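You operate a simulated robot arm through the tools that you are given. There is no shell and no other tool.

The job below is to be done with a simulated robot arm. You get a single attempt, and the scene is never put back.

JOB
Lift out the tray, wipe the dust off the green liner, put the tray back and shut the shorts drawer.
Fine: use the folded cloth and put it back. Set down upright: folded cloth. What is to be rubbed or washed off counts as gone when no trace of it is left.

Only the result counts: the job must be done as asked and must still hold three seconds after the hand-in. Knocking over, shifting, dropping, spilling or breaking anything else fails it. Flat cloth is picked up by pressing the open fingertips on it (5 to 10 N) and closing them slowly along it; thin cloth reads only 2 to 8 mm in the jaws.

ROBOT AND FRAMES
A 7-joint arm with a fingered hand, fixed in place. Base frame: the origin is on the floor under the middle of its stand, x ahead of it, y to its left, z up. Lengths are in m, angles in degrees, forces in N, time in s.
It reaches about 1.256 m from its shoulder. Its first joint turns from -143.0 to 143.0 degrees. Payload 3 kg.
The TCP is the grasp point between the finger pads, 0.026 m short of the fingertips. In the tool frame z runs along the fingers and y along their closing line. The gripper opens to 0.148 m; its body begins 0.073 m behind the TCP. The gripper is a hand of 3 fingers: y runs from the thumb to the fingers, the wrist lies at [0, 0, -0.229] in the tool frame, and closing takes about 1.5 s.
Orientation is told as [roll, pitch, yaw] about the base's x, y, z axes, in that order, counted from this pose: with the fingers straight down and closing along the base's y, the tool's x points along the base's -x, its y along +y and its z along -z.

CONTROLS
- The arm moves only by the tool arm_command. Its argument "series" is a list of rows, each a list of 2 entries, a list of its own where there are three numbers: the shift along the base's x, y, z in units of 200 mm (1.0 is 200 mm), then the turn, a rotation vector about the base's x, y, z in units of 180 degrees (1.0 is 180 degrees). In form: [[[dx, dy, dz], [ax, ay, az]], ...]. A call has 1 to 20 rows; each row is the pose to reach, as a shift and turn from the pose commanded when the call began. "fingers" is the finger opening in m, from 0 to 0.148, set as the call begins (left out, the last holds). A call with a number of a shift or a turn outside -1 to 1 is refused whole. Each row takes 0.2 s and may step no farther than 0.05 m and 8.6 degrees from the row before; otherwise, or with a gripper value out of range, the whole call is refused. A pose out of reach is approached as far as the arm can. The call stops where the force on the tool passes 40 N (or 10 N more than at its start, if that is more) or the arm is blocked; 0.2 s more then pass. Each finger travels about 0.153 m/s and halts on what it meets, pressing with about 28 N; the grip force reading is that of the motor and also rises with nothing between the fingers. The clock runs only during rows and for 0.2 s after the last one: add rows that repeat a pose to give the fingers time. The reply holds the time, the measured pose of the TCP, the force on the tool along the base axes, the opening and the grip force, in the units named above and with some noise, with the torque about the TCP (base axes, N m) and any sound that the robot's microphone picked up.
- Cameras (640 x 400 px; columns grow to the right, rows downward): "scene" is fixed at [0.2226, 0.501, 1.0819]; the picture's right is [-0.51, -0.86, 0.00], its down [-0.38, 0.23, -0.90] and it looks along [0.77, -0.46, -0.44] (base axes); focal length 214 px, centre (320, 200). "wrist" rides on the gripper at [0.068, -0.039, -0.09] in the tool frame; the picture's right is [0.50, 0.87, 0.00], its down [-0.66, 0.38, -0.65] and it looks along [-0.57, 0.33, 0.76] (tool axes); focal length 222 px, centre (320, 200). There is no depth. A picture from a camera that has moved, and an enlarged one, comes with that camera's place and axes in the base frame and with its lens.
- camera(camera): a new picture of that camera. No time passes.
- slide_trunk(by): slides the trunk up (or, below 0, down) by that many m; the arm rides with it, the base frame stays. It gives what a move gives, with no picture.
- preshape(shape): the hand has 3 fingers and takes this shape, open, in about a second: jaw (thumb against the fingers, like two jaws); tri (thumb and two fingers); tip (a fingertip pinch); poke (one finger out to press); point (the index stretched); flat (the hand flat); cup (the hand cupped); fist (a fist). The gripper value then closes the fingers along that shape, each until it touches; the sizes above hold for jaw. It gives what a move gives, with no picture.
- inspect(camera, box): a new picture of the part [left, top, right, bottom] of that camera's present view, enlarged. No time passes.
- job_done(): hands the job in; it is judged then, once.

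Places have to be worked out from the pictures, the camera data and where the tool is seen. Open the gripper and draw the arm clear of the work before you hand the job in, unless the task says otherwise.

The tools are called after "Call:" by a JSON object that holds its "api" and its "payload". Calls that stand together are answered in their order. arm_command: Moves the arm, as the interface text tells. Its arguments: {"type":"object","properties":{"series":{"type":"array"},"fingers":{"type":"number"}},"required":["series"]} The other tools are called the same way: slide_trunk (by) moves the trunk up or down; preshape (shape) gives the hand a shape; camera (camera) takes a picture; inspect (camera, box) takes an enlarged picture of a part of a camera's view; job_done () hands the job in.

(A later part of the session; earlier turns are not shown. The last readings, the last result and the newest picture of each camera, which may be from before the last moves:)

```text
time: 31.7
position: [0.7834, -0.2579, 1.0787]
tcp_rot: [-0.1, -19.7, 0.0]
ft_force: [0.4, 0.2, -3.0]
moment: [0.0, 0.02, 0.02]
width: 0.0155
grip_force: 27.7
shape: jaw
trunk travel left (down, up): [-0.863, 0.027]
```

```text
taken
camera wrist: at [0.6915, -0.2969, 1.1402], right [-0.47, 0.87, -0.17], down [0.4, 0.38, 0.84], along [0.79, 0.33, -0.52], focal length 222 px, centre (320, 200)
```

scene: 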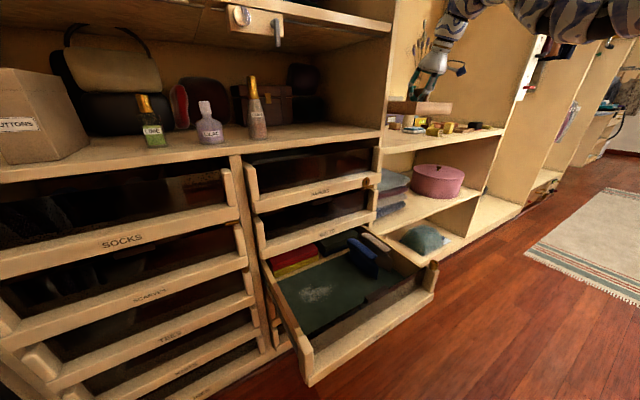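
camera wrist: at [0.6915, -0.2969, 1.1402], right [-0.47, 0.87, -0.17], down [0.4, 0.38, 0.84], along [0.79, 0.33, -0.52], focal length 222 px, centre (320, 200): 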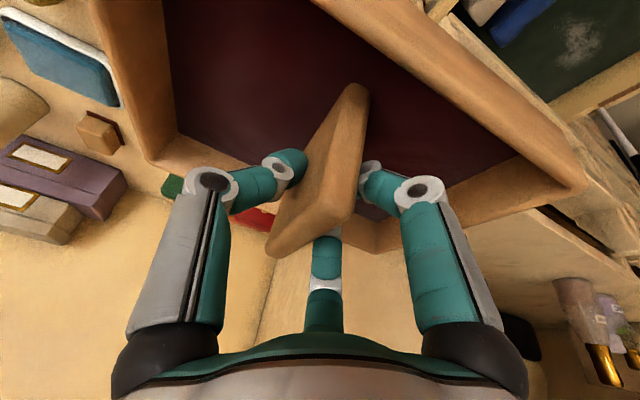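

The tray is over the shelf, the surroundings clear. I move it 12 cm further in and lower it to just above the shelf.

Call:
{"api": "arm_command", "payload": {"series": [[[0.15, -0.02, 0.0], [0, 0, 0]], [[0.3, -0.04, 0.0], [0, 0, 0]], [[0.45, -0.05, 0.0], [0, 0, 0]], [[0.6, -0.05, 0.0], [0, 0, 0]], [[0.6, -0.05, -0.15], [0, 0, 0]], [[0.6, -0.05, -0.3], [0, 0, 0]], [[0.6, -0.05, -0.43], [0, 0, 0]]]}}

Call:
{"api": "inspect", "payload": {"camera": "scene", "box": [370, 60, 530, 180]}}

Call:
{"api": "camera", "payload": {"camera": "wrist"}}

```text
time: 33.3
position: [0.9046, -0.2667, 0.992]
tcp_rot: [-0.1, -19.9, 0.0]
ft_force: [-0.1, 0.1, -3.7]
moment: [0.0, 0.01, -0.01]
width: 0.0154
grip_force: 27.7
shape: jaw
trunk travel left (down, up): [-0.863, 0.027]
```

```text
3.33 times, centred on (450, 120) of scene
camera zoom: at [0.2226, 0.501, 1.0819], right [-0.51, -0.86, 0.0], down [-0.38, 0.23, -0.9], along [0.77, -0.46, -0.44], focal length 715 px, centre (-113, 467)
```

zoom: 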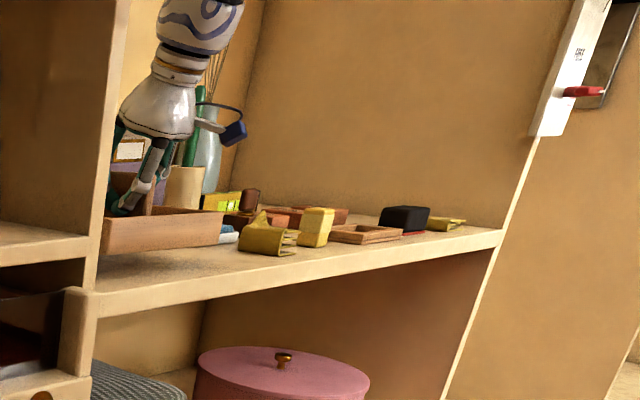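

```text
taken
camera wrist: at [0.8117, -0.3051, 1.0543], right [-0.47, 0.87, -0.17], down [0.39, 0.38, 0.84], along [0.79, 0.33, -0.52], focal length 222 px, centre (320, 200)
```

wrist: 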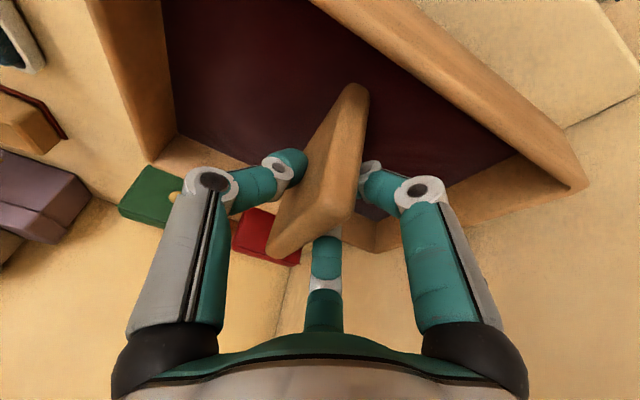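

The tray hangs about 2 cm above the shelf, 3 cm clear of the divider wall. I shift it a further 1.5 cm from the wall and lower gently, watching the force.

Call:
{"api": "arm_command", "payload": {"series": [[[0.0, -0.04, -0.02], [0, 0, 0]], [[0.0, -0.075, -0.04], [0, 0, 0]], [[0.0, -0.075, -0.06], [0, 0, 0]], [[0.0, -0.075, -0.07], [0, 0, 0]]]}}

Call:
{"api": "inspect", "payload": {"camera": "scene", "box": [370, 60, 530, 180]}}

```text
time: 34.3
position: [0.9053, -0.2826, 0.978]
tcp_rot: [0.0, -19.7, 0.0]
ft_force: [0.0, 1.3, -2.4]
moment: [0.0, -0.01, 0.02]
width: 0.0154
grip_force: 28.0
shape: jaw
trunk travel left (down, up): [-0.863, 0.027]
```

```text
3.33 times, centred on (450, 120) of scene
camera zoom: at [0.2226, 0.501, 1.0819], right [-0.51, -0.86, 0.0], down [-0.38, 0.23, -0.9], along [0.77, -0.46, -0.44], focal length 715 px, centre (-113, 467)
```

zoom: 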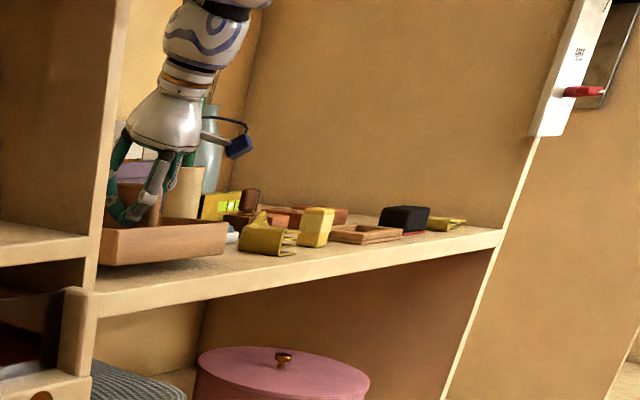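

Nearly down, force still only the tray's weight. I continue in small steps.

Call:
{"api": "arm_command", "payload": {"series": [[[0.0, 0, -0.01], [0, 0, 0]], [[0.0, 0, -0.02], [0, 0, 0]], [[0.0, 0, -0.03], [0, 0, 0]]]}}

```text
time: 35.1
position: [0.9057, -0.2821, 0.9739]
tcp_rot: [0.0, -19.8, 0.0]
ft_force: [0.6, 0.6, -3.7]
moment: [-0.01, 0.02, 0.02]
width: 0.0154
grip_force: 27.4
shape: jaw
trunk travel left (down, up): [-0.863, 0.027]
```

Call:
{"api": "arm_command", "payload": {"series": [[[0.0, 0, -0.01], [0, 0, 0]], [[0.0, 0, -0.02], [0, 0, 0]], [[0.0, 0, -0.03], [0, 0, 0]]]}}

```text
time: 35.9
position: [0.9057, -0.2822, 0.9676]
tcp_rot: [-0.1, -19.8, 0.0]
ft_force: [-0.4, 0.3, -2.4]
moment: [-0.02, -0.01, -0.02]
width: 0.0155
grip_force: 27.9
shape: jaw
trunk travel left (down, up): [-0.863, 0.027]
```

Still no contact at TCP z 0.9676; I keep lowering in small steps and watch for the weight to come off.

Call:
{"api": "arm_command", "payload": {"series": [[[0.0, 0, -0.01], [0, 0, 0]], [[0.0, 0, -0.02], [0, 0, 0]], [[0.0, 0, -0.02], [0, 0, 0]]]}}

Call:
{"api": "inspect", "payload": {"camera": "scene", "box": [370, 90, 470, 165]}}

```text
time: 36.7
position: [0.9052, -0.2826, 0.9636]
tcp_rot: [0.0, -19.7, -0.1]
ft_force: [-1.2, -0.3, 2.4]
moment: [-0.11, 0.01, 0.04]
width: 0.0155
grip_force: 28.6
shape: jaw
trunk travel left (down, up): [-0.863, 0.027]
```

```text
5.33 times, centred on (420, 128) of scene
camera zoom: at [0.2226, 0.501, 1.0819], right [-0.51, -0.86, 0.0], down [-0.38, 0.23, -0.9], along [0.77, -0.46, -0.44], focal length 1144 px, centre (-213, 587)
```

zoom: 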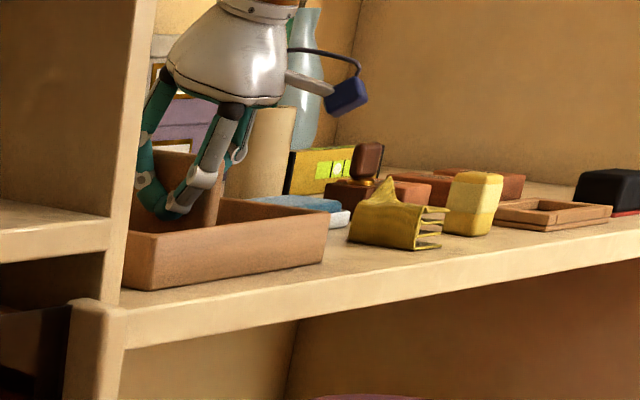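

The weight is off and the reading turned to +2.4 N, so the tray stands on the shelf. I open the fingers and then retreat along the finger line.

Call:
{"api": "arm_command", "payload": {"series": [[[0.0, 0, 0.0], [0, 0, 0]], [[0.0, 0, 0.0], [0, 0, 0]], [[0.0, 0, 0.0], [0, 0, 0]], [[0.0, 0, 0.0], [0, 0, 0]]], "fingers": 0.09}}

Call:
{"api": "arm_command", "payload": {"series": [[[-0.05, 0, 0.14], [0, 0, 0]], [[-0.1, 0, 0.28], [0, 0, 0]], [[-0.15, 0, 0.42], [0, 0, 0]], [[-0.2, 0, 0.56], [0, 0, 0]], [[-0.25, 0, 0.7], [0, 0, 0]]]}}

Call:
{"api": "camera", "payload": {"camera": "wrist"}}

Call:
{"api": "camera", "payload": {"camera": "scene"}}

```text
time: 37.7
position: [0.9044, -0.2825, 0.9636]
tcp_rot: [0.1, -19.8, -0.1]
ft_force: [-0.6, -0.1, -0.2]
moment: [0.0, 0.01, 0.0]
width: 0.0897
grip_force: 0.1
shape: jaw
trunk travel left (down, up): [-0.863, 0.027]
```

```text
time: 38.9
position: [0.8534, -0.2805, 1.1052]
tcp_rot: [-0.1, -19.7, 0.0]
ft_force: [0.0, 0.1, -0.1]
moment: [0.0, -0.01, -0.03]
width: 0.0894
grip_force: 0.1
shape: jaw
trunk travel left (down, up): [-0.863, 0.027]
```

```text
taken
camera wrist: at [0.76, -0.319, 1.1668], right [-0.47, 0.87, -0.17], down [0.4, 0.38, 0.84], along [0.79, 0.33, -0.52], focal length 222 px, centre (320, 200)
```

wrist: 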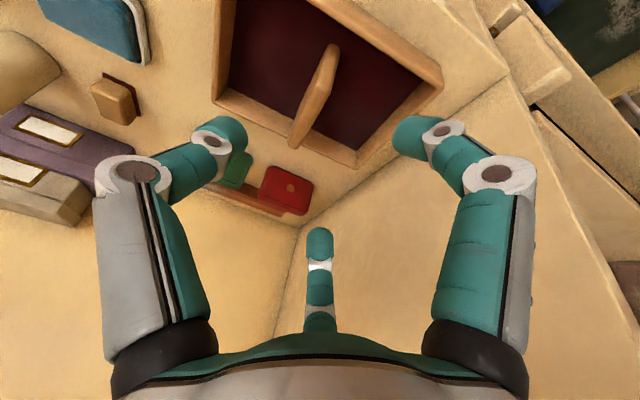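

```text
taken
```

scene: 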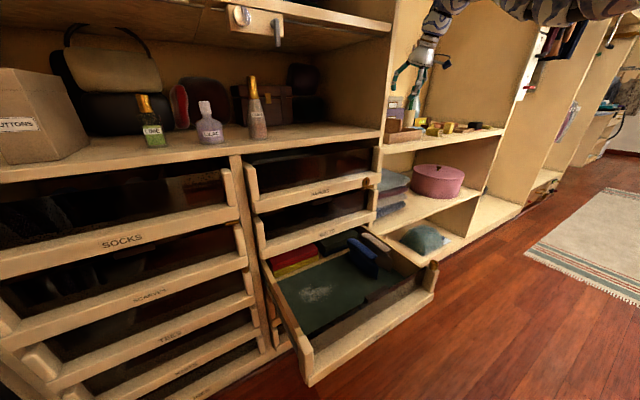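

The tray stands safely on the shelf. Next I move over the folded cloth to view it from straight above.

Call:
{"api": "arm_command", "payload": {"series": [[[-0.05, -0.2, 0.0], [0, 0, 0]], [[-0.1, -0.4, 0.0], [0, 0, 0]], [[-0.1, -0.6, 0.0], [0, 0, 0]], [[-0.1, -0.8, 0.0], [0, 0, 0]], [[-0.1, -1.0, 0.0], [0, 0, 0]]]}}

Call:
{"api": "camera", "payload": {"camera": "wrist"}}

Call:
{"api": "camera", "payload": {"camera": "scene"}}

```text
time: 40.1
position: [0.8327, -0.4829, 1.1003]
tcp_rot: [-0.1, -19.7, 0.0]
ft_force: [0.4, 0.2, -0.8]
moment: [-0.02, 0.02, 0.0]
width: 0.0895
grip_force: 0.1
shape: jaw
trunk travel left (down, up): [-0.863, 0.027]
```

```text
taken
camera wrist: at [0.7403, -0.5218, 1.1612], right [-0.47, 0.87, -0.17], down [0.4, 0.38, 0.84], along [0.79, 0.33, -0.52], focal length 222 px, centre (320, 200)
```

wrist: 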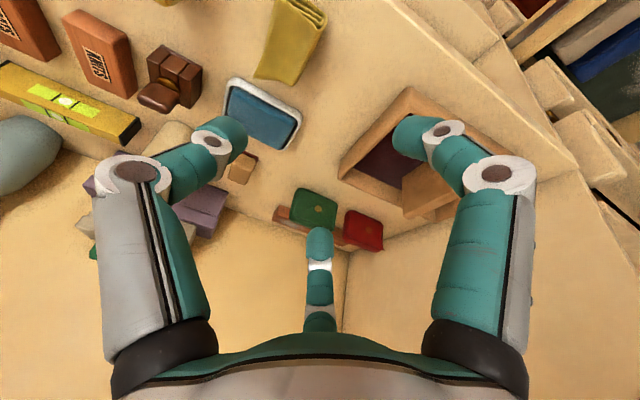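

```text
taken
```

scene: 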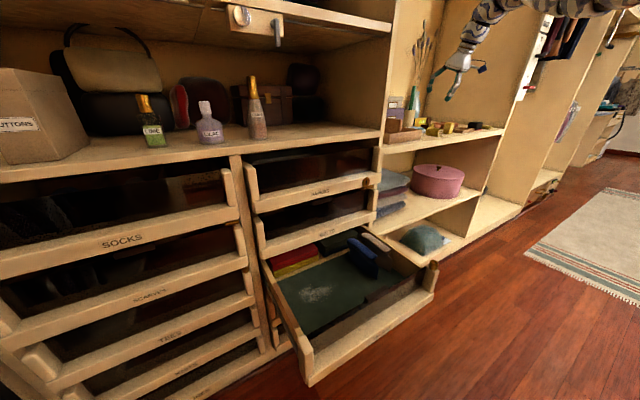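

The cloth shows at the picture's top edge. I pull back a little to see it whole.

Call:
{"api": "arm_command", "payload": {"series": [[[-0.2, -0.1, 0.0], [0, 0, 0]], [[-0.4, -0.2, 0.0], [0, 0, 0]]]}}

Call:
{"api": "inspect", "payload": {"camera": "wrist", "box": [200, 20, 420, 170]}}

Call:
{"api": "camera", "payload": {"camera": "wrist"}}

```text
time: 40.7
position: [0.756, -0.5199, 1.1014]
tcp_rot: [-0.1, -19.8, 0.1]
ft_force: [0.6, -0.4, 1.0]
moment: [0.0, 0.03, 0.01]
width: 0.0894
grip_force: 0.1
shape: jaw
trunk travel left (down, up): [-0.863, 0.027]
```

```text
2.67 times, centred on (310, 95) of wrist
camera zoom: at [0.6631, -0.5584, 1.1637], right [-0.47, 0.87, -0.17], down [0.39, 0.38, 0.84], along [0.79, 0.33, -0.52], focal length 592 px, centre (347, 480)
```

zoom: 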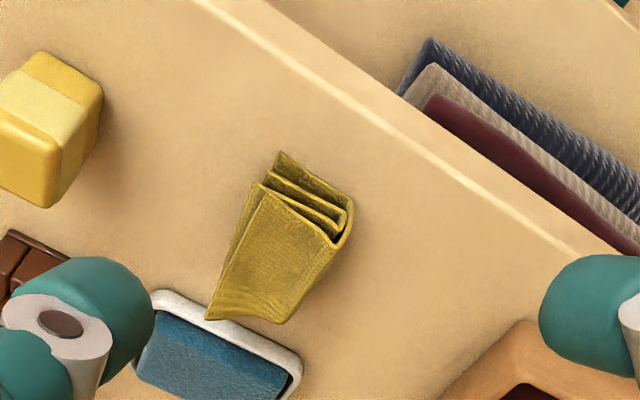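

```text
taken
camera wrist: at [0.6631, -0.5584, 1.1637], right [-0.47, 0.87, -0.17], down [0.39, 0.38, 0.84], along [0.79, 0.33, -0.52], focal length 222 px, centre (320, 200)
```

wrist: 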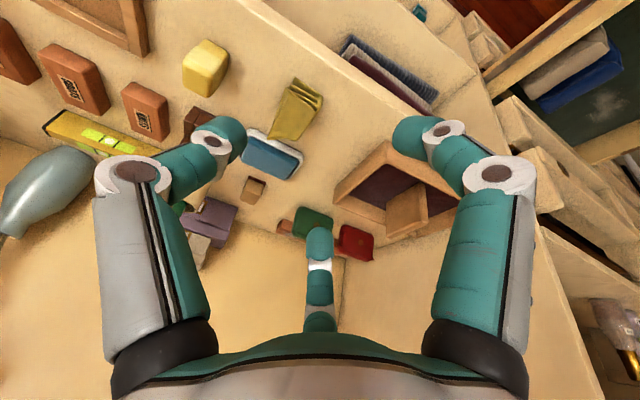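

The cloth measures about x 0.832–0.905, y -0.555 to -0.515, top z 0.93 on a shelf at z about 0.897. In jaw shape the fingers close centrically, which suits a long narrow piece poorly, so I look at what the "tri" and "tip" shapes do, here in free air.

Call:
{"api": "preshape", "payload": {"shape": "tri"}}

Call:
{"api": "camera", "payload": {"camera": "wrist"}}

Call:
{"api": "inspect", "payload": {"camera": "scene", "box": [400, 20, 520, 130]}}

```text
time: 41.6
position: [0.7568, -0.5211, 1.1005]
tcp_rot: [0.0, -19.9, 0.0]
ft_force: [0.1, -0.2, 0.5]
moment: [-0.02, -0.02, -0.02]
width: 0.1479
grip_force: 0.1
shape: tri
trunk travel left (down, up): [-0.863, 0.027]
```

```text
taken
camera wrist: at [0.6632, -0.5588, 1.1627], right [-0.47, 0.87, -0.17], down [0.4, 0.38, 0.84], along [0.79, 0.33, -0.52], focal length 222 px, centre (320, 200)
```

wrist: 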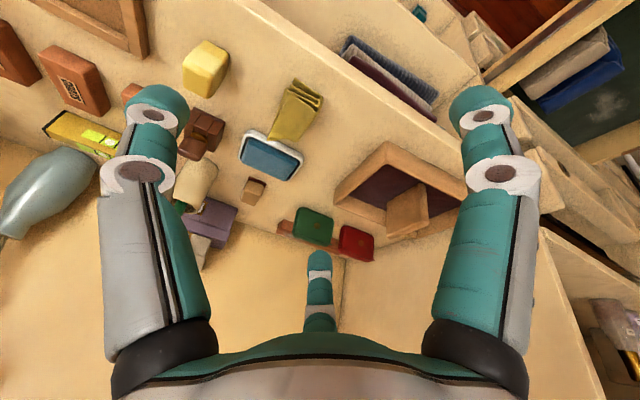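

```text
3.64 times, centred on (460, 75) of scene
camera zoom: at [0.2226, 0.501, 1.0819], right [-0.51, -0.86, 0.0], down [-0.38, 0.23, -0.9], along [0.77, -0.46, -0.44], focal length 780 px, centre (-189, 654)
```

zoom: 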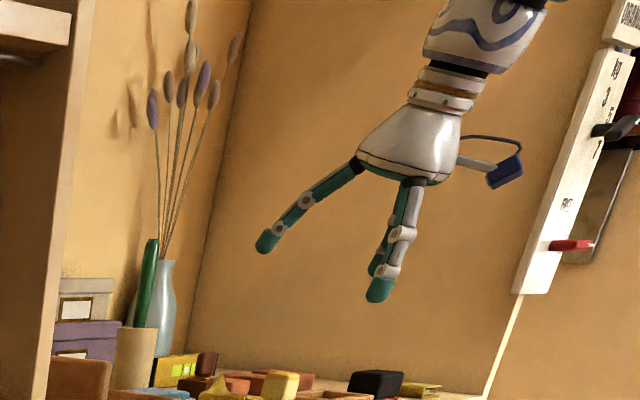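

"tri" looks the same as jaw when open; I check "tip".

Call:
{"api": "preshape", "payload": {"shape": "tip"}}

Call:
{"api": "camera", "payload": {"camera": "wrist"}}

Call:
{"api": "inspect", "payload": {"camera": "scene", "box": [400, 20, 520, 130]}}

```text
time: 42.5
position: [0.7561, -0.5206, 1.1007]
tcp_rot: [0.0, -19.9, 0.1]
ft_force: [0.3, 0.6, -0.2]
moment: [-0.03, -0.01, -0.01]
width: 0.148
grip_force: 0.0
shape: tip
trunk travel left (down, up): [-0.863, 0.027]
```

```text
taken
camera wrist: at [0.6632, -0.5588, 1.1627], right [-0.47, 0.87, -0.17], down [0.4, 0.38, 0.84], along [0.79, 0.33, -0.52], focal length 222 px, centre (320, 200)
```

wrist: 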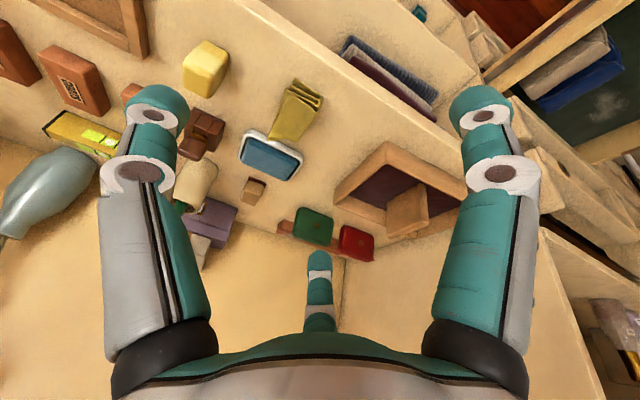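

```text
3.64 times, centred on (460, 75) of scene
camera zoom: at [0.2226, 0.501, 1.0819], right [-0.51, -0.86, 0.0], down [-0.38, 0.23, -0.9], along [0.77, -0.46, -0.44], focal length 780 px, centre (-189, 654)
```

zoom: 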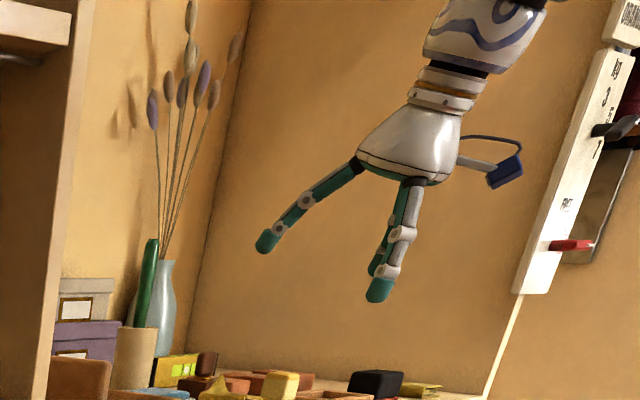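

Same open pose. I test how "tip" closes at 0.05 m.

Call:
{"api": "arm_command", "payload": {"series": [[[0, 0, 0], [0, 0, 0]], [[0, 0, 0], [0, 0, 0]], [[0, 0, 0], [0, 0, 0]], [[0, 0, 0], [0, 0, 0]], [[0, 0, 0], [0, 0, 0]]], "fingers": 0.04}}

Call:
{"api": "camera", "payload": {"camera": "wrist"}}

```text
time: 43.7
position: [0.7557, -0.5206, 1.1016]
tcp_rot: [0.0, -19.8, 0.0]
ft_force: [1.0, 0.4, 0.1]
moment: [-0.02, -0.02, 0.0]
width: 0.0404
grip_force: 0.0
shape: tip
trunk travel left (down, up): [-0.863, 0.027]
```

```text
taken
camera wrist: at [0.663, -0.5589, 1.1628], right [-0.47, 0.87, -0.17], down [0.4, 0.38, 0.84], along [0.79, 0.33, -0.52], focal length 222 px, centre (320, 200)
```

wrist: 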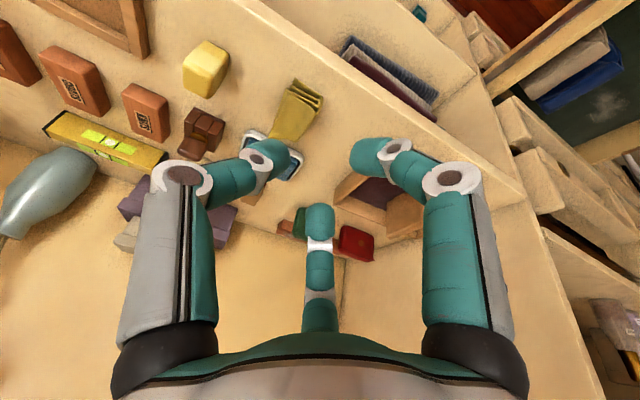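

All these shapes close the same centric way, so for the 40 mm wide cloth I put the TCP 14 mm toward +y of its centreline, with the thumb on its -y side and both fingers on its +y side. I reduce the tilt to about 12° and go above it at (0.868, -0.521).

Call:
{"api": "arm_command", "payload": {"series": [[[0.14, 0, -0.05], [0, 0.015, 0]], [[0.28, 0, -0.1], [0, 0.03, 0]], [[0.42, 0, -0.2], [0, 0.0444, 0]], [[0.56, 0, -0.3], [0, 0.0444, 0]], [[0.56, 0, -0.4], [0, 0.0444, 0]]], "fingers": 0.09}}

Call:
{"api": "camera", "payload": {"camera": "wrist"}}

Call:
{"api": "inspect", "payload": {"camera": "scene", "box": [385, 60, 505, 160]}}

```text
time: 44.9
position: [0.8658, -0.5221, 1.0219]
tcp_rot: [0.0, -11.6, -0.1]
ft_force: [-0.8, 0.4, -1.1]
moment: [0.0, 0.04, -0.03]
width: 0.0898
grip_force: 0.0
shape: tip
trunk travel left (down, up): [-0.863, 0.027]
```

```text
taken
camera wrist: at [0.7828, -0.5612, 1.0969], right [-0.49, 0.87, -0.1], down [0.51, 0.38, 0.77], along [0.71, 0.33, -0.63], focal length 222 px, centre (320, 200)
```

wrist: 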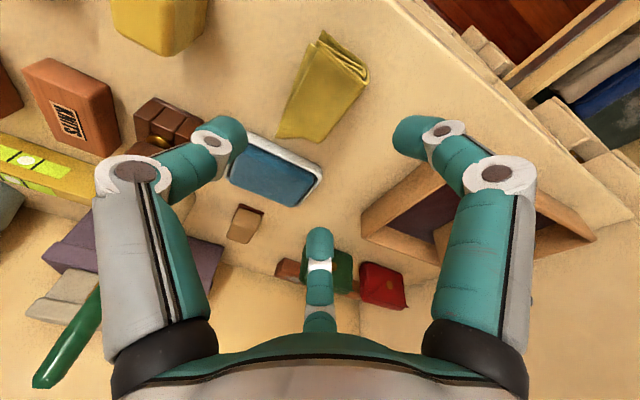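

```text
4.00 times, centred on (445, 110) of scene
camera zoom: at [0.2226, 0.501, 1.0819], right [-0.51, -0.86, 0.0], down [-0.38, 0.23, -0.9], along [0.77, -0.46, -0.44], focal length 858 px, centre (-180, 560)
```

zoom: 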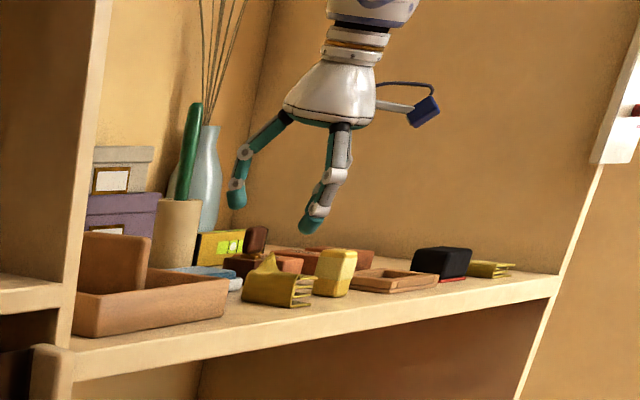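

The cloth sits under the hand between thumb and fingers. I zoom in to fine-tune the lateral alignment before descending.

Call:
{"api": "inspect", "payload": {"camera": "wrist", "box": [220, 10, 420, 160]}}

```text
2.67 times, centred on (320, 85) of wrist
camera zoom: at [0.7828, -0.5612, 1.0969], right [-0.49, 0.87, -0.1], down [0.51, 0.38, 0.77], along [0.71, 0.33, -0.63], focal length 592 px, centre (320, 507)
```

zoom: 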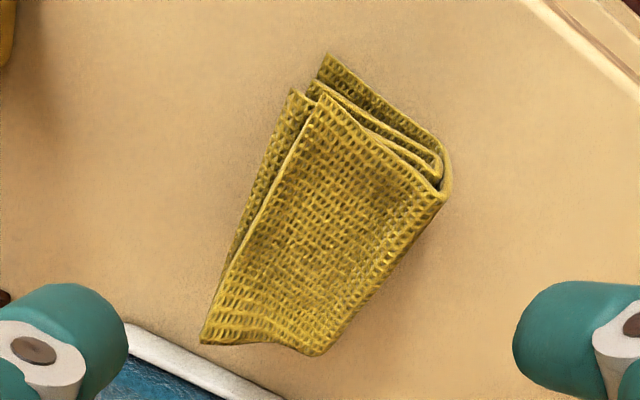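

The cloth spans y -0.558 to -0.510 and x 0.834 to 0.905. I open to 0.105, shift 4 mm in +x/+y and descend to about 36 mm above the shelf.

Call:
{"api": "arm_command", "payload": {"series": [[[0.02, 0.02, 0.0], [0, 0, 0]], [[0.02, 0.02, -0.12], [0, 0, 0]], [[0.02, 0.02, -0.24], [0, 0, 0]], [[0.02, 0.02, -0.34], [0, 0, 0]], [[0.02, 0.02, -0.4], [0, 0, 0]], [[0.02, 0.02, -0.44], [0, 0, 0]]], "fingers": 0.105}}

Call:
{"api": "camera", "payload": {"camera": "wrist"}}

Call:
{"api": "inspect", "payload": {"camera": "scene", "box": [385, 80, 505, 160]}}

```text
time: 46.3
position: [0.8519, -0.5093, 0.9527]
tcp_rot: [0.0, -11.9, -0.1]
ft_force: [-0.9, 0.0, 0.0]
moment: [-0.01, 0.0, 0.0]
width: 0.1045
grip_force: 0.0
shape: tip
out of reach, approached as far as the arm can: row 3, 4, 5, 6
trunk travel left (down, up): [-0.863, 0.027]
```

```text
taken
camera wrist: at [0.7686, -0.5485, 1.0269], right [-0.49, 0.87, -0.1], down [0.51, 0.38, 0.77], along [0.71, 0.33, -0.62], focal length 222 px, centre (320, 200)
```

wrist: 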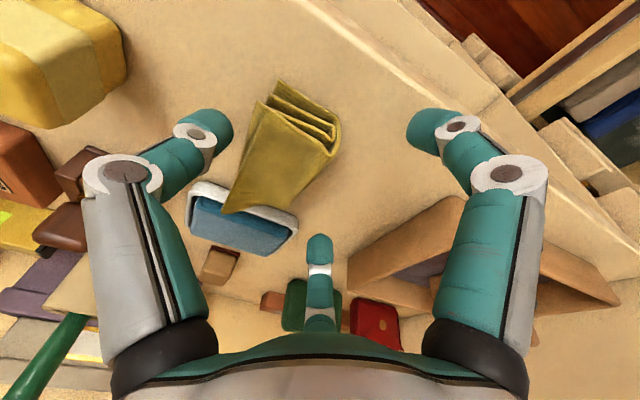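

```text
5.00 times, centred on (445, 120) of scene
camera zoom: at [0.2226, 0.501, 1.0819], right [-0.51, -0.86, 0.0], down [-0.38, 0.23, -0.9], along [0.77, -0.46, -0.44], focal length 1072 px, centre (-305, 600)
```

zoom: 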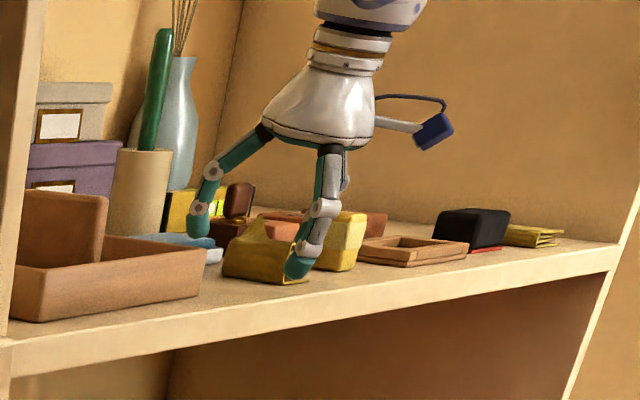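

The arm ran out of reach with the trunk so high, stopping 2 cm short; nothing was touched. I rise clear, then lower the trunk so the shoulder sits nearer the working height.

Call:
{"api": "arm_command", "payload": {"series": [[[0.0, 0.0, 0.2], [0, 0, 0]], [[0.0, 0.0, 0.4], [0, 0, 0]], [[-0.05, 0.0, 0.6], [0, 0, 0]], [[-0.1, 0.0, 0.8], [0, 0, 0]], [[-0.15, 0.0, 1.0], [0, 0, 0]]]}}

Call:
{"api": "arm_command", "payload": {"series": [[[0.0, 0.0, 0.2], [0, 0, 0]], [[0.0, 0.0, 0.4], [0, 0, 0]], [[0.0, 0.0, 0.6], [0, 0, 0]]]}}

Call:
{"api": "camera", "payload": {"camera": "scene"}}

```text
time: 47.5
position: [0.8199, -0.5083, 1.1506]
tcp_rot: [0.0, -11.8, 0.0]
ft_force: [0.1, 0.2, -0.4]
moment: [0.01, -0.01, 0.0]
width: 0.1049
grip_force: 0.2
shape: tip
trunk travel left (down, up): [-0.863, 0.027]
```

```text
time: 48.3
position: [0.8168, -0.5102, 1.2733]
tcp_rot: [0.0, -11.8, 0.0]
ft_force: [-0.5, 0.4, -0.4]
moment: [0.0, -0.01, -0.01]
width: 0.1046
grip_force: 0.1
shape: tip
trunk travel left (down, up): [-0.863, 0.027]
```

```text
taken
```

scene: 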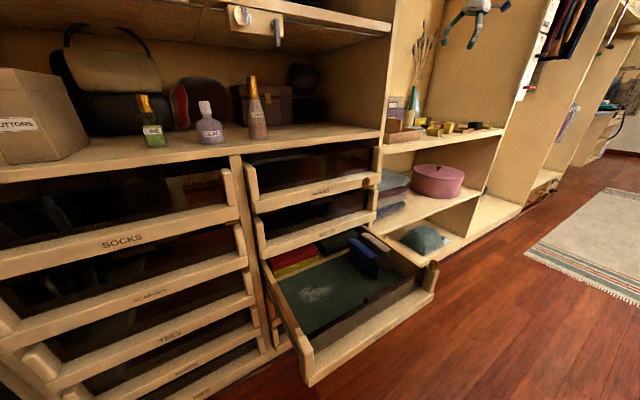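

Nothing has moved. I lower the trunk by 0.25, which brings the hand to about z 1.02 above the cloth.

Call:
{"api": "slide_trunk", "payload": {"by": -0.25}}

Call:
{"api": "camera", "payload": {"camera": "wrist"}}

Call:
{"api": "camera", "payload": {"camera": "scene"}}

```text
time: 50.9
position: [0.8199, -0.5095, 1.0235]
tcp_rot: [0.0, -11.8, 0.0]
ft_force: [0.1, 0.5, -0.6]
moment: [-0.01, 0.02, 0.02]
width: 0.1049
grip_force: 0.1
shape: tip
trunk travel left (down, up): [-0.613, 0.277]
```

```text
taken
camera wrist: at [0.7365, -0.5472, 1.0974], right [-0.49, 0.87, -0.1], down [0.51, 0.38, 0.77], along [0.71, 0.33, -0.63], focal length 222 px, centre (320, 200)
```

wrist: 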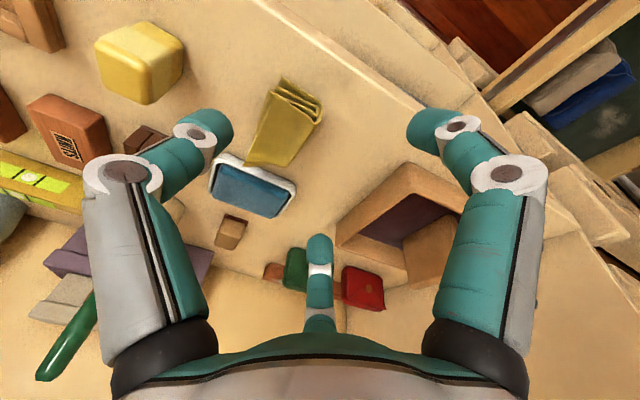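

```text
taken
```

scene: 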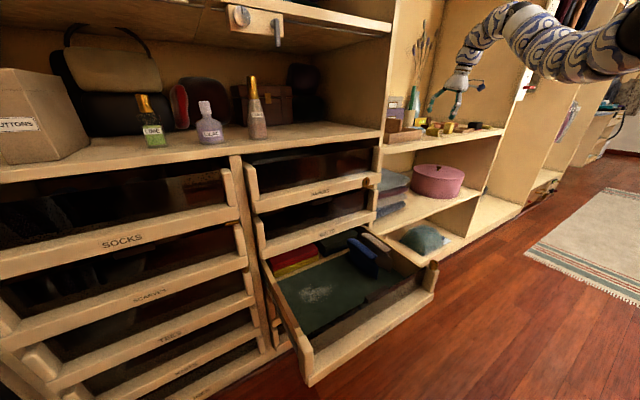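

Now the reach is fine. I move over the cloth's centre and descend part-way to z about 0.96.

Call:
{"api": "arm_command", "payload": {"series": [[[0.12, -0.02, 0.0], [0, 0, 0]], [[0.25, -0.043, 0.0], [0, 0, 0]], [[0.25, -0.043, -0.1], [0, 0, 0]], [[0.25, -0.043, -0.2], [0, 0, 0]], [[0.25, -0.043, -0.31], [0, 0, 0]]]}}

Call:
{"api": "camera", "payload": {"camera": "wrist"}}

Call:
{"api": "inspect", "payload": {"camera": "scene", "box": [385, 80, 505, 160]}}

```text
time: 52.1
position: [0.8696, -0.5157, 0.9586]
tcp_rot: [0.1, -11.7, 0.0]
ft_force: [-0.2, -0.3, 0.7]
moment: [0.02, -0.01, 0.01]
width: 0.1046
grip_force: 0.0
shape: tip
trunk travel left (down, up): [-0.613, 0.277]
```

```text
taken
camera wrist: at [0.7871, -0.5541, 1.0337], right [-0.49, 0.87, -0.1], down [0.51, 0.38, 0.77], along [0.71, 0.33, -0.63], focal length 222 px, centre (320, 200)
```

wrist: 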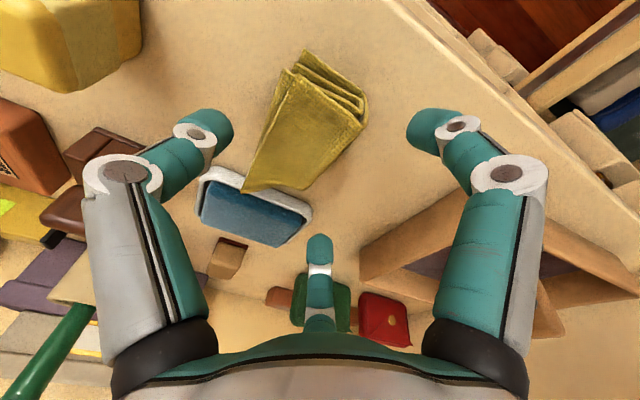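

```text
5.00 times, centred on (445, 120) of scene
camera zoom: at [0.2226, 0.501, 1.0819], right [-0.51, -0.86, 0.0], down [-0.38, 0.23, -0.9], along [0.77, -0.46, -0.44], focal length 1072 px, centre (-305, 600)
```

zoom: 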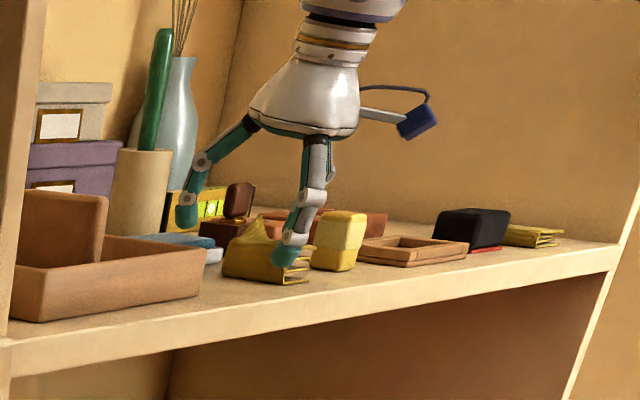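

The cloth lies well between thumb and fingers. I descend the last 22 mm and then close slowly.

Call:
{"api": "arm_command", "payload": {"series": [[[0.0, 0.0, -0.06], [0, 0, 0]], [[0.0, 0.0, -0.11], [0, 0, 0]], [[0.0, 0.0, -0.11], [0, 0, 0]]]}}

Call:
{"api": "camera", "payload": {"camera": "wrist"}}

Call:
{"api": "inspect", "payload": {"camera": "scene", "box": [405, 100, 485, 150]}}

```text
time: 52.9
position: [0.8703, -0.5165, 0.9374]
tcp_rot: [-0.2, -11.8, 0.0]
ft_force: [0.2, -1.2, 4.0]
moment: [0.07, 0.19, 0.0]
width: 0.1045
grip_force: 0.1
shape: tip
trunk travel left (down, up): [-0.613, 0.277]
```

```text
taken
camera wrist: at [0.7868, -0.5547, 1.0123], right [-0.49, 0.87, -0.1], down [0.51, 0.38, 0.77], along [0.71, 0.33, -0.63], focal length 222 px, centre (320, 200)
```

wrist: 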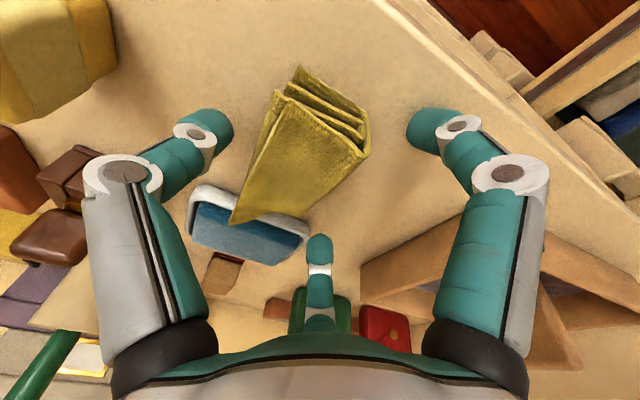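

```text
8.00 times, centred on (445, 125) of scene
camera zoom: at [0.2226, 0.501, 1.0819], right [-0.51, -0.86, 0.0], down [-0.38, 0.23, -0.9], along [0.77, -0.46, -0.44], focal length 1716 px, centre (-680, 800)
```

zoom: 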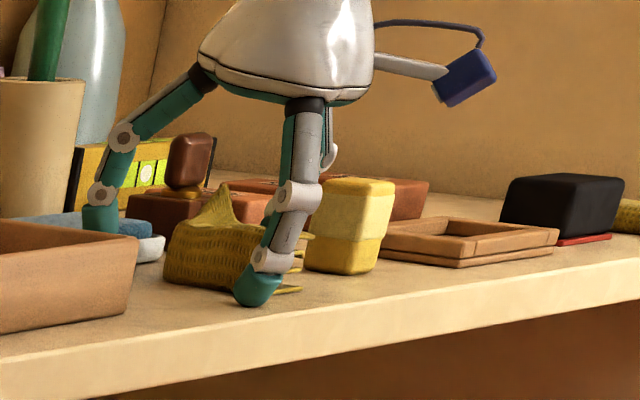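

The +4 N comes from the near fingertip just touching the shelf. I raise by 4 mm and close the fingers slowly on the cloth.

Call:
{"api": "arm_command", "payload": {"series": [[[0.0, 0.0, 0.02], [0, 0, 0]], [[0.0, 0.0, 0.02], [0, 0, 0]]], "fingers": 0.09}}

Call:
{"api": "arm_command", "payload": {"series": [[[0.0, 0.0, 0.0], [0, 0, 0]], [[0.0, 0.0, 0.0], [0, 0, 0]]], "fingers": 0.075}}

Call:
{"api": "arm_command", "payload": {"series": [[[0.0, 0.0, 0.0], [0, 0, 0]], [[0.0, 0.0, 0.0], [0, 0, 0]]], "fingers": 0.06}}

Call:
{"api": "camera", "payload": {"camera": "wrist"}}

Call:
{"api": "inspect", "payload": {"camera": "scene", "box": [405, 100, 485, 150]}}

```text
time: 53.5
position: [0.8705, -0.515, 0.9417]
tcp_rot: [0.0, -11.8, 0.0]
ft_force: [-0.5, 0.5, -0.4]
moment: [0.01, 0.04, -0.01]
width: 0.0905
grip_force: 0.1
shape: tip
trunk travel left (down, up): [-0.613, 0.277]
```

```text
time: 54.1
position: [0.8711, -0.5158, 0.9417]
tcp_rot: [-0.2, -11.7, 0.0]
ft_force: [0.4, 0.5, 0.4]
moment: [-0.03, 0.0, 0.03]
width: 0.0757
grip_force: 0.1
shape: tip
trunk travel left (down, up): [-0.613, 0.277]
```

```text
time: 54.7
position: [0.8708, -0.5156, 0.9434]
tcp_rot: [-0.1, -11.7, 0.0]
ft_force: [-0.2, -0.3, -0.2]
moment: [0.01, -0.02, 0.02]
width: 0.0602
grip_force: 0.0
shape: tip
trunk travel left (down, up): [-0.613, 0.277]
```

```text
taken
camera wrist: at [0.787, -0.5543, 1.0169], right [-0.49, 0.87, -0.1], down [0.51, 0.38, 0.77], along [0.71, 0.33, -0.63], focal length 222 px, centre (320, 200)
```

wrist: 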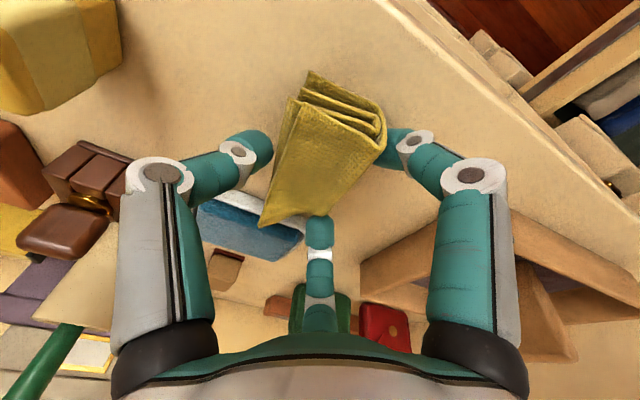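

```text
8.00 times, centred on (445, 125) of scene
camera zoom: at [0.2226, 0.501, 1.0819], right [-0.51, -0.86, 0.0], down [-0.38, 0.23, -0.9], along [0.77, -0.46, -0.44], focal length 1716 px, centre (-680, 800)
```

zoom: 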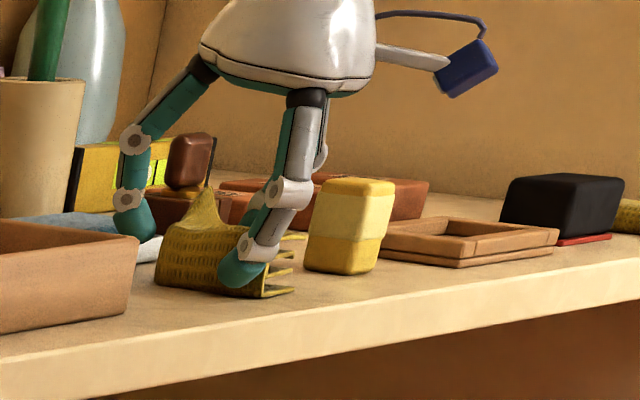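

No force yet; the thumb and the two fingers are about to meet the cloth's sides. I keep closing in steps.

Call:
{"api": "arm_command", "payload": {"series": [[[0.0, 0.0, 0.0], [0, 0, 0]], [[0.0, 0.0, 0.0], [0, 0, 0]]], "fingers": 0.048}}

Call:
{"api": "camera", "payload": {"camera": "wrist"}}

Call:
{"api": "inspect", "payload": {"camera": "scene", "box": [405, 100, 485, 150]}}

```text
time: 55.3
position: [0.8701, -0.516, 0.9432]
tcp_rot: [-0.1, -11.9, 0.0]
ft_force: [-0.8, -0.6, 1.7]
moment: [-0.03, 0.06, -0.02]
width: 0.0452
grip_force: 28.0
shape: tip
trunk travel left (down, up): [-0.613, 0.277]
```

```text
taken
camera wrist: at [0.7871, -0.5543, 1.0171], right [-0.49, 0.87, -0.1], down [0.51, 0.38, 0.77], along [0.71, 0.33, -0.63], focal length 222 px, centre (320, 200)
```

wrist: 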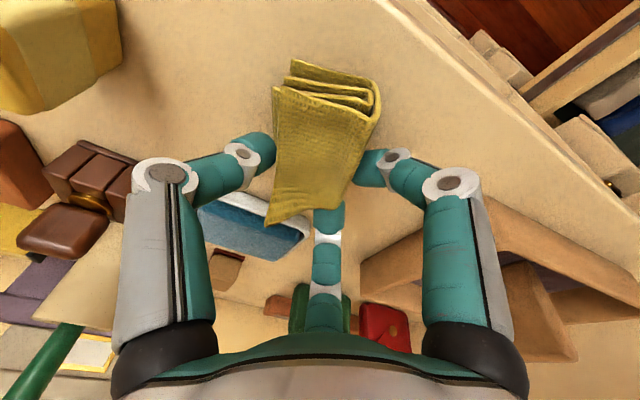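

```text
8.00 times, centred on (445, 125) of scene
camera zoom: at [0.2226, 0.501, 1.0819], right [-0.51, -0.86, 0.0], down [-0.38, 0.23, -0.9], along [0.77, -0.46, -0.44], focal length 1716 px, centre (-680, 800)
```

zoom: 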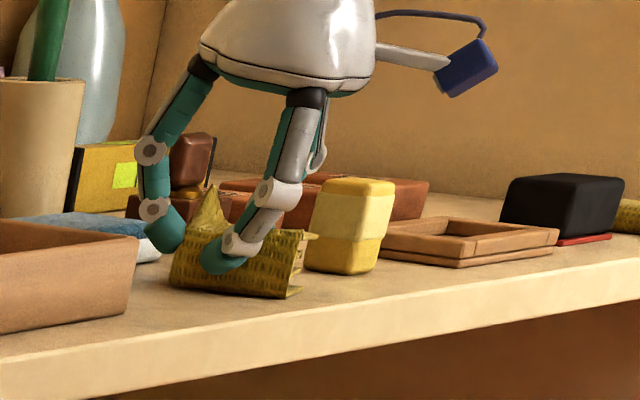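

The cloth is gripped (45 mm, 28 N), having turned slightly in the grip. I tighten the target a little and lift by 1.5 cm to test the hold.

Call:
{"api": "arm_command", "payload": {"series": [[[0.0, 0.0, 0.0], [0, 0, 0]], [[0.0, 0.0, 0.0], [0, 0, 0]], [[0.0, 0.0, 0.025], [0, 0, 0]], [[0.0, 0.0, 0.05], [0, 0, 0]], [[0.0, 0.0, 0.075], [0, 0, 0]]], "fingers": 0.035}}

Call:
{"api": "camera", "payload": {"camera": "wrist"}}

Call:
{"api": "inspect", "payload": {"camera": "scene", "box": [405, 100, 485, 150]}}

```text
time: 56.5
position: [0.8702, -0.5167, 0.958]
tcp_rot: [0.0, -11.8, 0.0]
ft_force: [-0.4, 0.4, 0.0]
moment: [-0.01, 0.0, 0.03]
width: 0.0437
grip_force: 28.0
shape: tip
trunk travel left (down, up): [-0.613, 0.277]
```

```text
taken
camera wrist: at [0.7866, -0.5548, 1.033], right [-0.49, 0.87, -0.1], down [0.51, 0.38, 0.77], along [0.71, 0.33, -0.63], focal length 222 px, centre (320, 200)
```

wrist: 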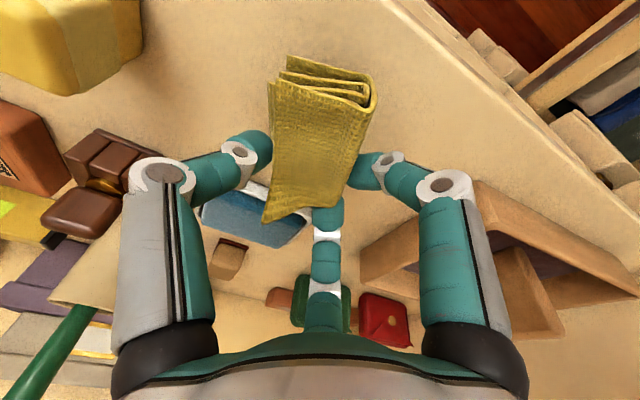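

```text
8.00 times, centred on (445, 125) of scene
camera zoom: at [0.2226, 0.501, 1.0819], right [-0.51, -0.86, 0.0], down [-0.38, 0.23, -0.9], along [0.77, -0.46, -0.44], focal length 1716 px, centre (-680, 800)
```

zoom: 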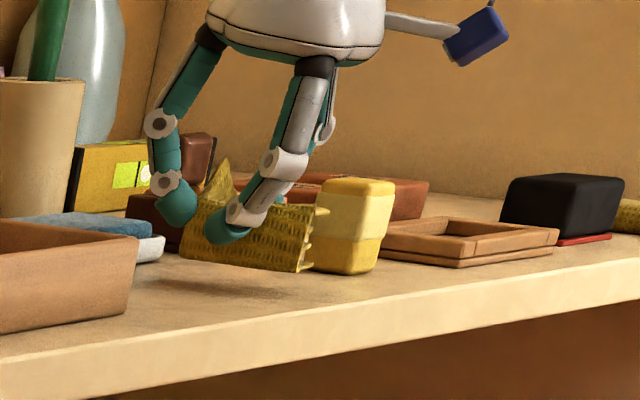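

The cloth is held cleanly with about 15 mm showing below the fingertips. I lift it clear and draw back out of the shelf.

Call:
{"api": "arm_command", "payload": {"series": [[[0.0, 0.0, 0.17], [0, 0, 0]], [[0.0, 0.0, 0.34], [0, 0, 0]], [[0.0, 0.0, 0.5], [0, 0, 0]], [[-0.2, 0.05, 0.5], [0, 0, 0]], [[-0.4, 0.1, 0.5], [0, 0, 0]], [[-0.6, 0.15, 0.5], [0, 0, 0]], [[-0.8, 0.25, 0.5], [0, 0, 0]], [[-1.0, 0.35, 0.5], [0, 0, 0]]]}}

Call:
{"api": "arm_command", "payload": {"series": [[[-0.15, 0.15, 0.0], [0, 0, 0]], [[-0.3, 0.3, 0.0], [0, 0, 0]], [[-0.4, 0.48, 0.0], [0, 0, 0]], [[-0.4, 0.66, 0.0], [0, 0, 0]], [[-0.4, 0.84, 0.0], [0, 0, 0]], [[-0.4, 1.0, 0.0], [0, 0, 0]]]}}

Call:
{"api": "camera", "payload": {"camera": "scene"}}

Call:
{"api": "camera", "payload": {"camera": "wrist"}}

```text
time: 58.3
position: [0.7114, -0.459, 1.0277]
tcp_rot: [-0.2, -12.8, 0.0]
ft_force: [-0.5, 0.2, -0.8]
moment: [0.02, 0.04, 0.01]
width: 0.0437
grip_force: 28.6
shape: tip
out of reach, approached as far as the arm can: row 5, 6, 7, 8
trunk travel left (down, up): [-0.613, 0.277]
```

```text
time: 59.7
position: [0.631, -0.2617, 1.0291]
tcp_rot: [0.1, -11.9, -0.1]
ft_force: [0.5, 0.1, -0.4]
moment: [-0.04, 0.0, 0.02]
width: 0.0434
grip_force: 28.1
shape: tip
out of reach, approached as far as the arm can: row 1
trunk travel left (down, up): [-0.613, 0.277]
```

```text
taken
```

scene: 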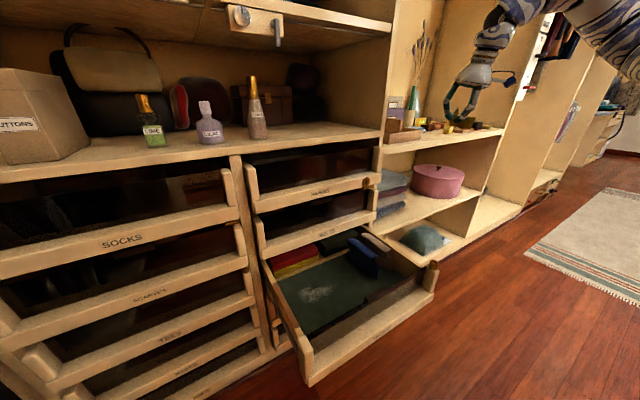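

```text
taken
camera wrist: at [0.548, -0.3003, 1.1034], right [-0.49, 0.87, -0.1], down [0.51, 0.38, 0.78], along [0.71, 0.33, -0.62], focal length 222 px, centre (320, 200)
```

wrist: 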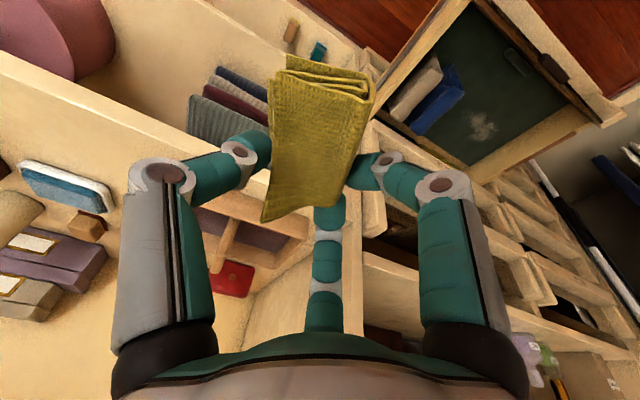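

The cloth hangs securely; tray and shelf items are undisturbed. I carry it to above the drawer, staying in front of the cabinet.

Call:
{"api": "arm_command", "payload": {"series": [[[-0.05, 0.18, 0.0], [0, 0, 0]], [[-0.1, 0.36, 0.0], [0, 0, 0]], [[-0.1, 0.54, 0.0], [0, 0, 0]], [[-0.1, 0.72, 0.0], [0, 0, 0]], [[-0.1, 0.9, 0.0], [0, 0, 0]], [[-0.1, 1.0, 0.0], [0, 0, 0]]]}}

Call:
{"api": "arm_command", "payload": {"series": [[[0.0, 0.18, 0.0], [0, 0, 0]], [[0.0, 0.36, 0.0], [0, 0, 0]], [[0.0, 0.54, 0.0], [0, 0, 0]], [[0.0, 0.72, 0.0], [0, 0, 0]], [[0.0, 0.9, 0.0], [0, 0, 0]], [[0.0, 1.0, 0.0], [0, 0, 0]]]}}

Call:
{"api": "slide_trunk", "payload": {"by": -0.25}}

Call:
{"api": "camera", "payload": {"camera": "scene"}}

Call:
{"api": "camera", "payload": {"camera": "wrist"}}

```text
time: 61.1
position: [0.6006, -0.0904, 1.019]
tcp_rot: [1.0, -12.6, -0.1]
ft_force: [-0.5, -0.4, -0.2]
moment: [-0.04, 0.01, -0.01]
width: 0.0434
grip_force: 27.9
shape: tip
out of reach, approached as far as the arm can: row 3, 4, 5, 6
trunk travel left (down, up): [-0.613, 0.277]
```

```text
time: 62.5
position: [0.569, 0.0389, 0.9892]
tcp_rot: [2.6, -12.7, 0.0]
ft_force: [0.1, 1.2, -1.1]
moment: [0.02, 0.0, -0.02]
width: 0.0433
grip_force: 27.8
shape: tip
out of reach, approached as far as the arm can: row 1, 2, 3, 4, 5, 6
trunk travel left (down, up): [-0.613, 0.277]
```

```text
time: 65.1
position: [0.5684, 0.0391, 0.7393]
tcp_rot: [2.6, -12.5, -0.1]
ft_force: [-0.4, 0.3, -0.4]
moment: [-0.02, -0.03, 0.0]
width: 0.0433
grip_force: 28.3
shape: tip
trunk travel left (down, up): [-0.363, 0.527]
```

```text
taken
```

scene: 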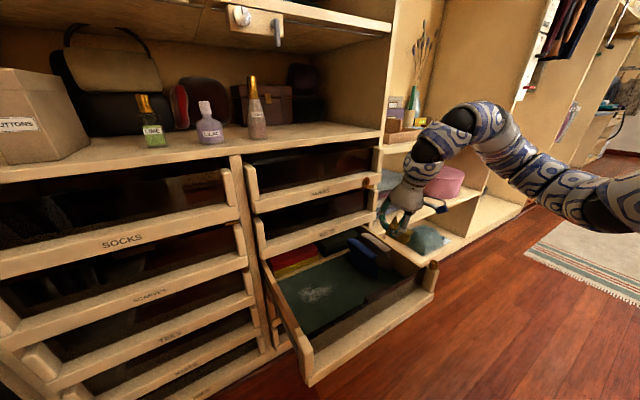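

```text
taken
camera wrist: at [0.4846, -0.0035, 0.8107], right [-0.5, 0.87, -0.07], down [0.49, 0.35, 0.8], along [0.71, 0.36, -0.6], focal length 222 px, centre (320, 200)
```

wrist: 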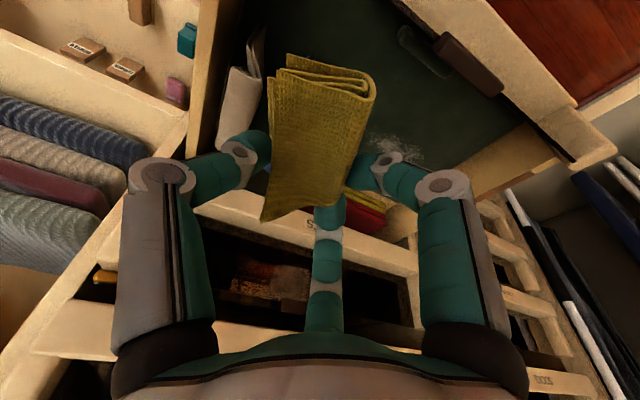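

The cloth is over the drawer. I zoom in on the faint stadium shape near the brown block and the dust, before lowering.

Call:
{"api": "inspect", "payload": {"camera": "wrist", "box": [370, 10, 530, 110]}}

Call:
{"api": "inspect", "payload": {"camera": "scene", "box": [260, 250, 400, 340]}}

```text
4.00 times, centred on (450, 60) of wrist
camera zoom: at [0.4846, -0.0035, 0.8107], right [-0.5, 0.87, -0.07], down [0.49, 0.35, 0.8], along [0.71, 0.36, -0.6], focal length 888 px, centre (-200, 760)
```

zoom: 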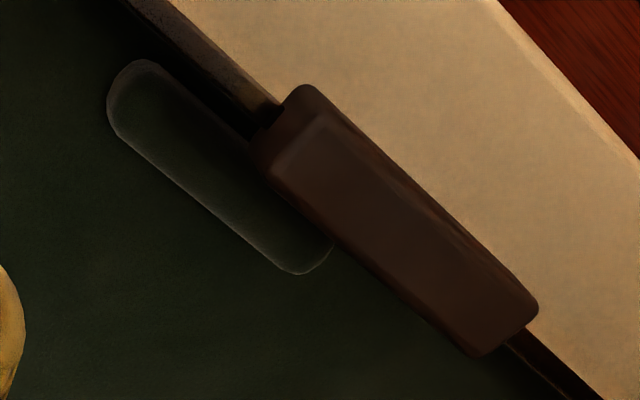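

```text
4.44 times, centred on (330, 295) of scene
camera zoom: at [0.2226, 0.501, 1.0819], right [-0.51, -0.86, 0.0], down [-0.38, 0.23, -0.9], along [0.77, -0.46, -0.44], focal length 953 px, centre (276, -222)
```

zoom: 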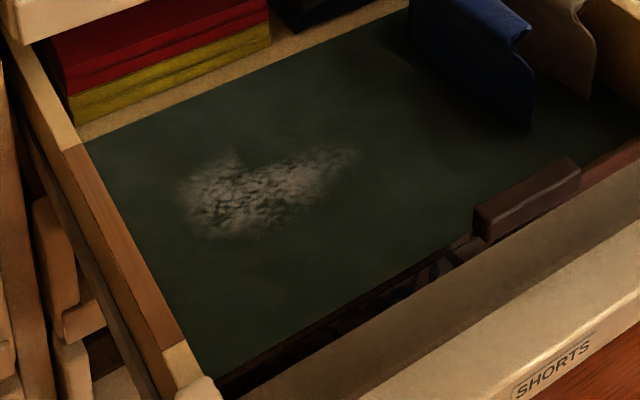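

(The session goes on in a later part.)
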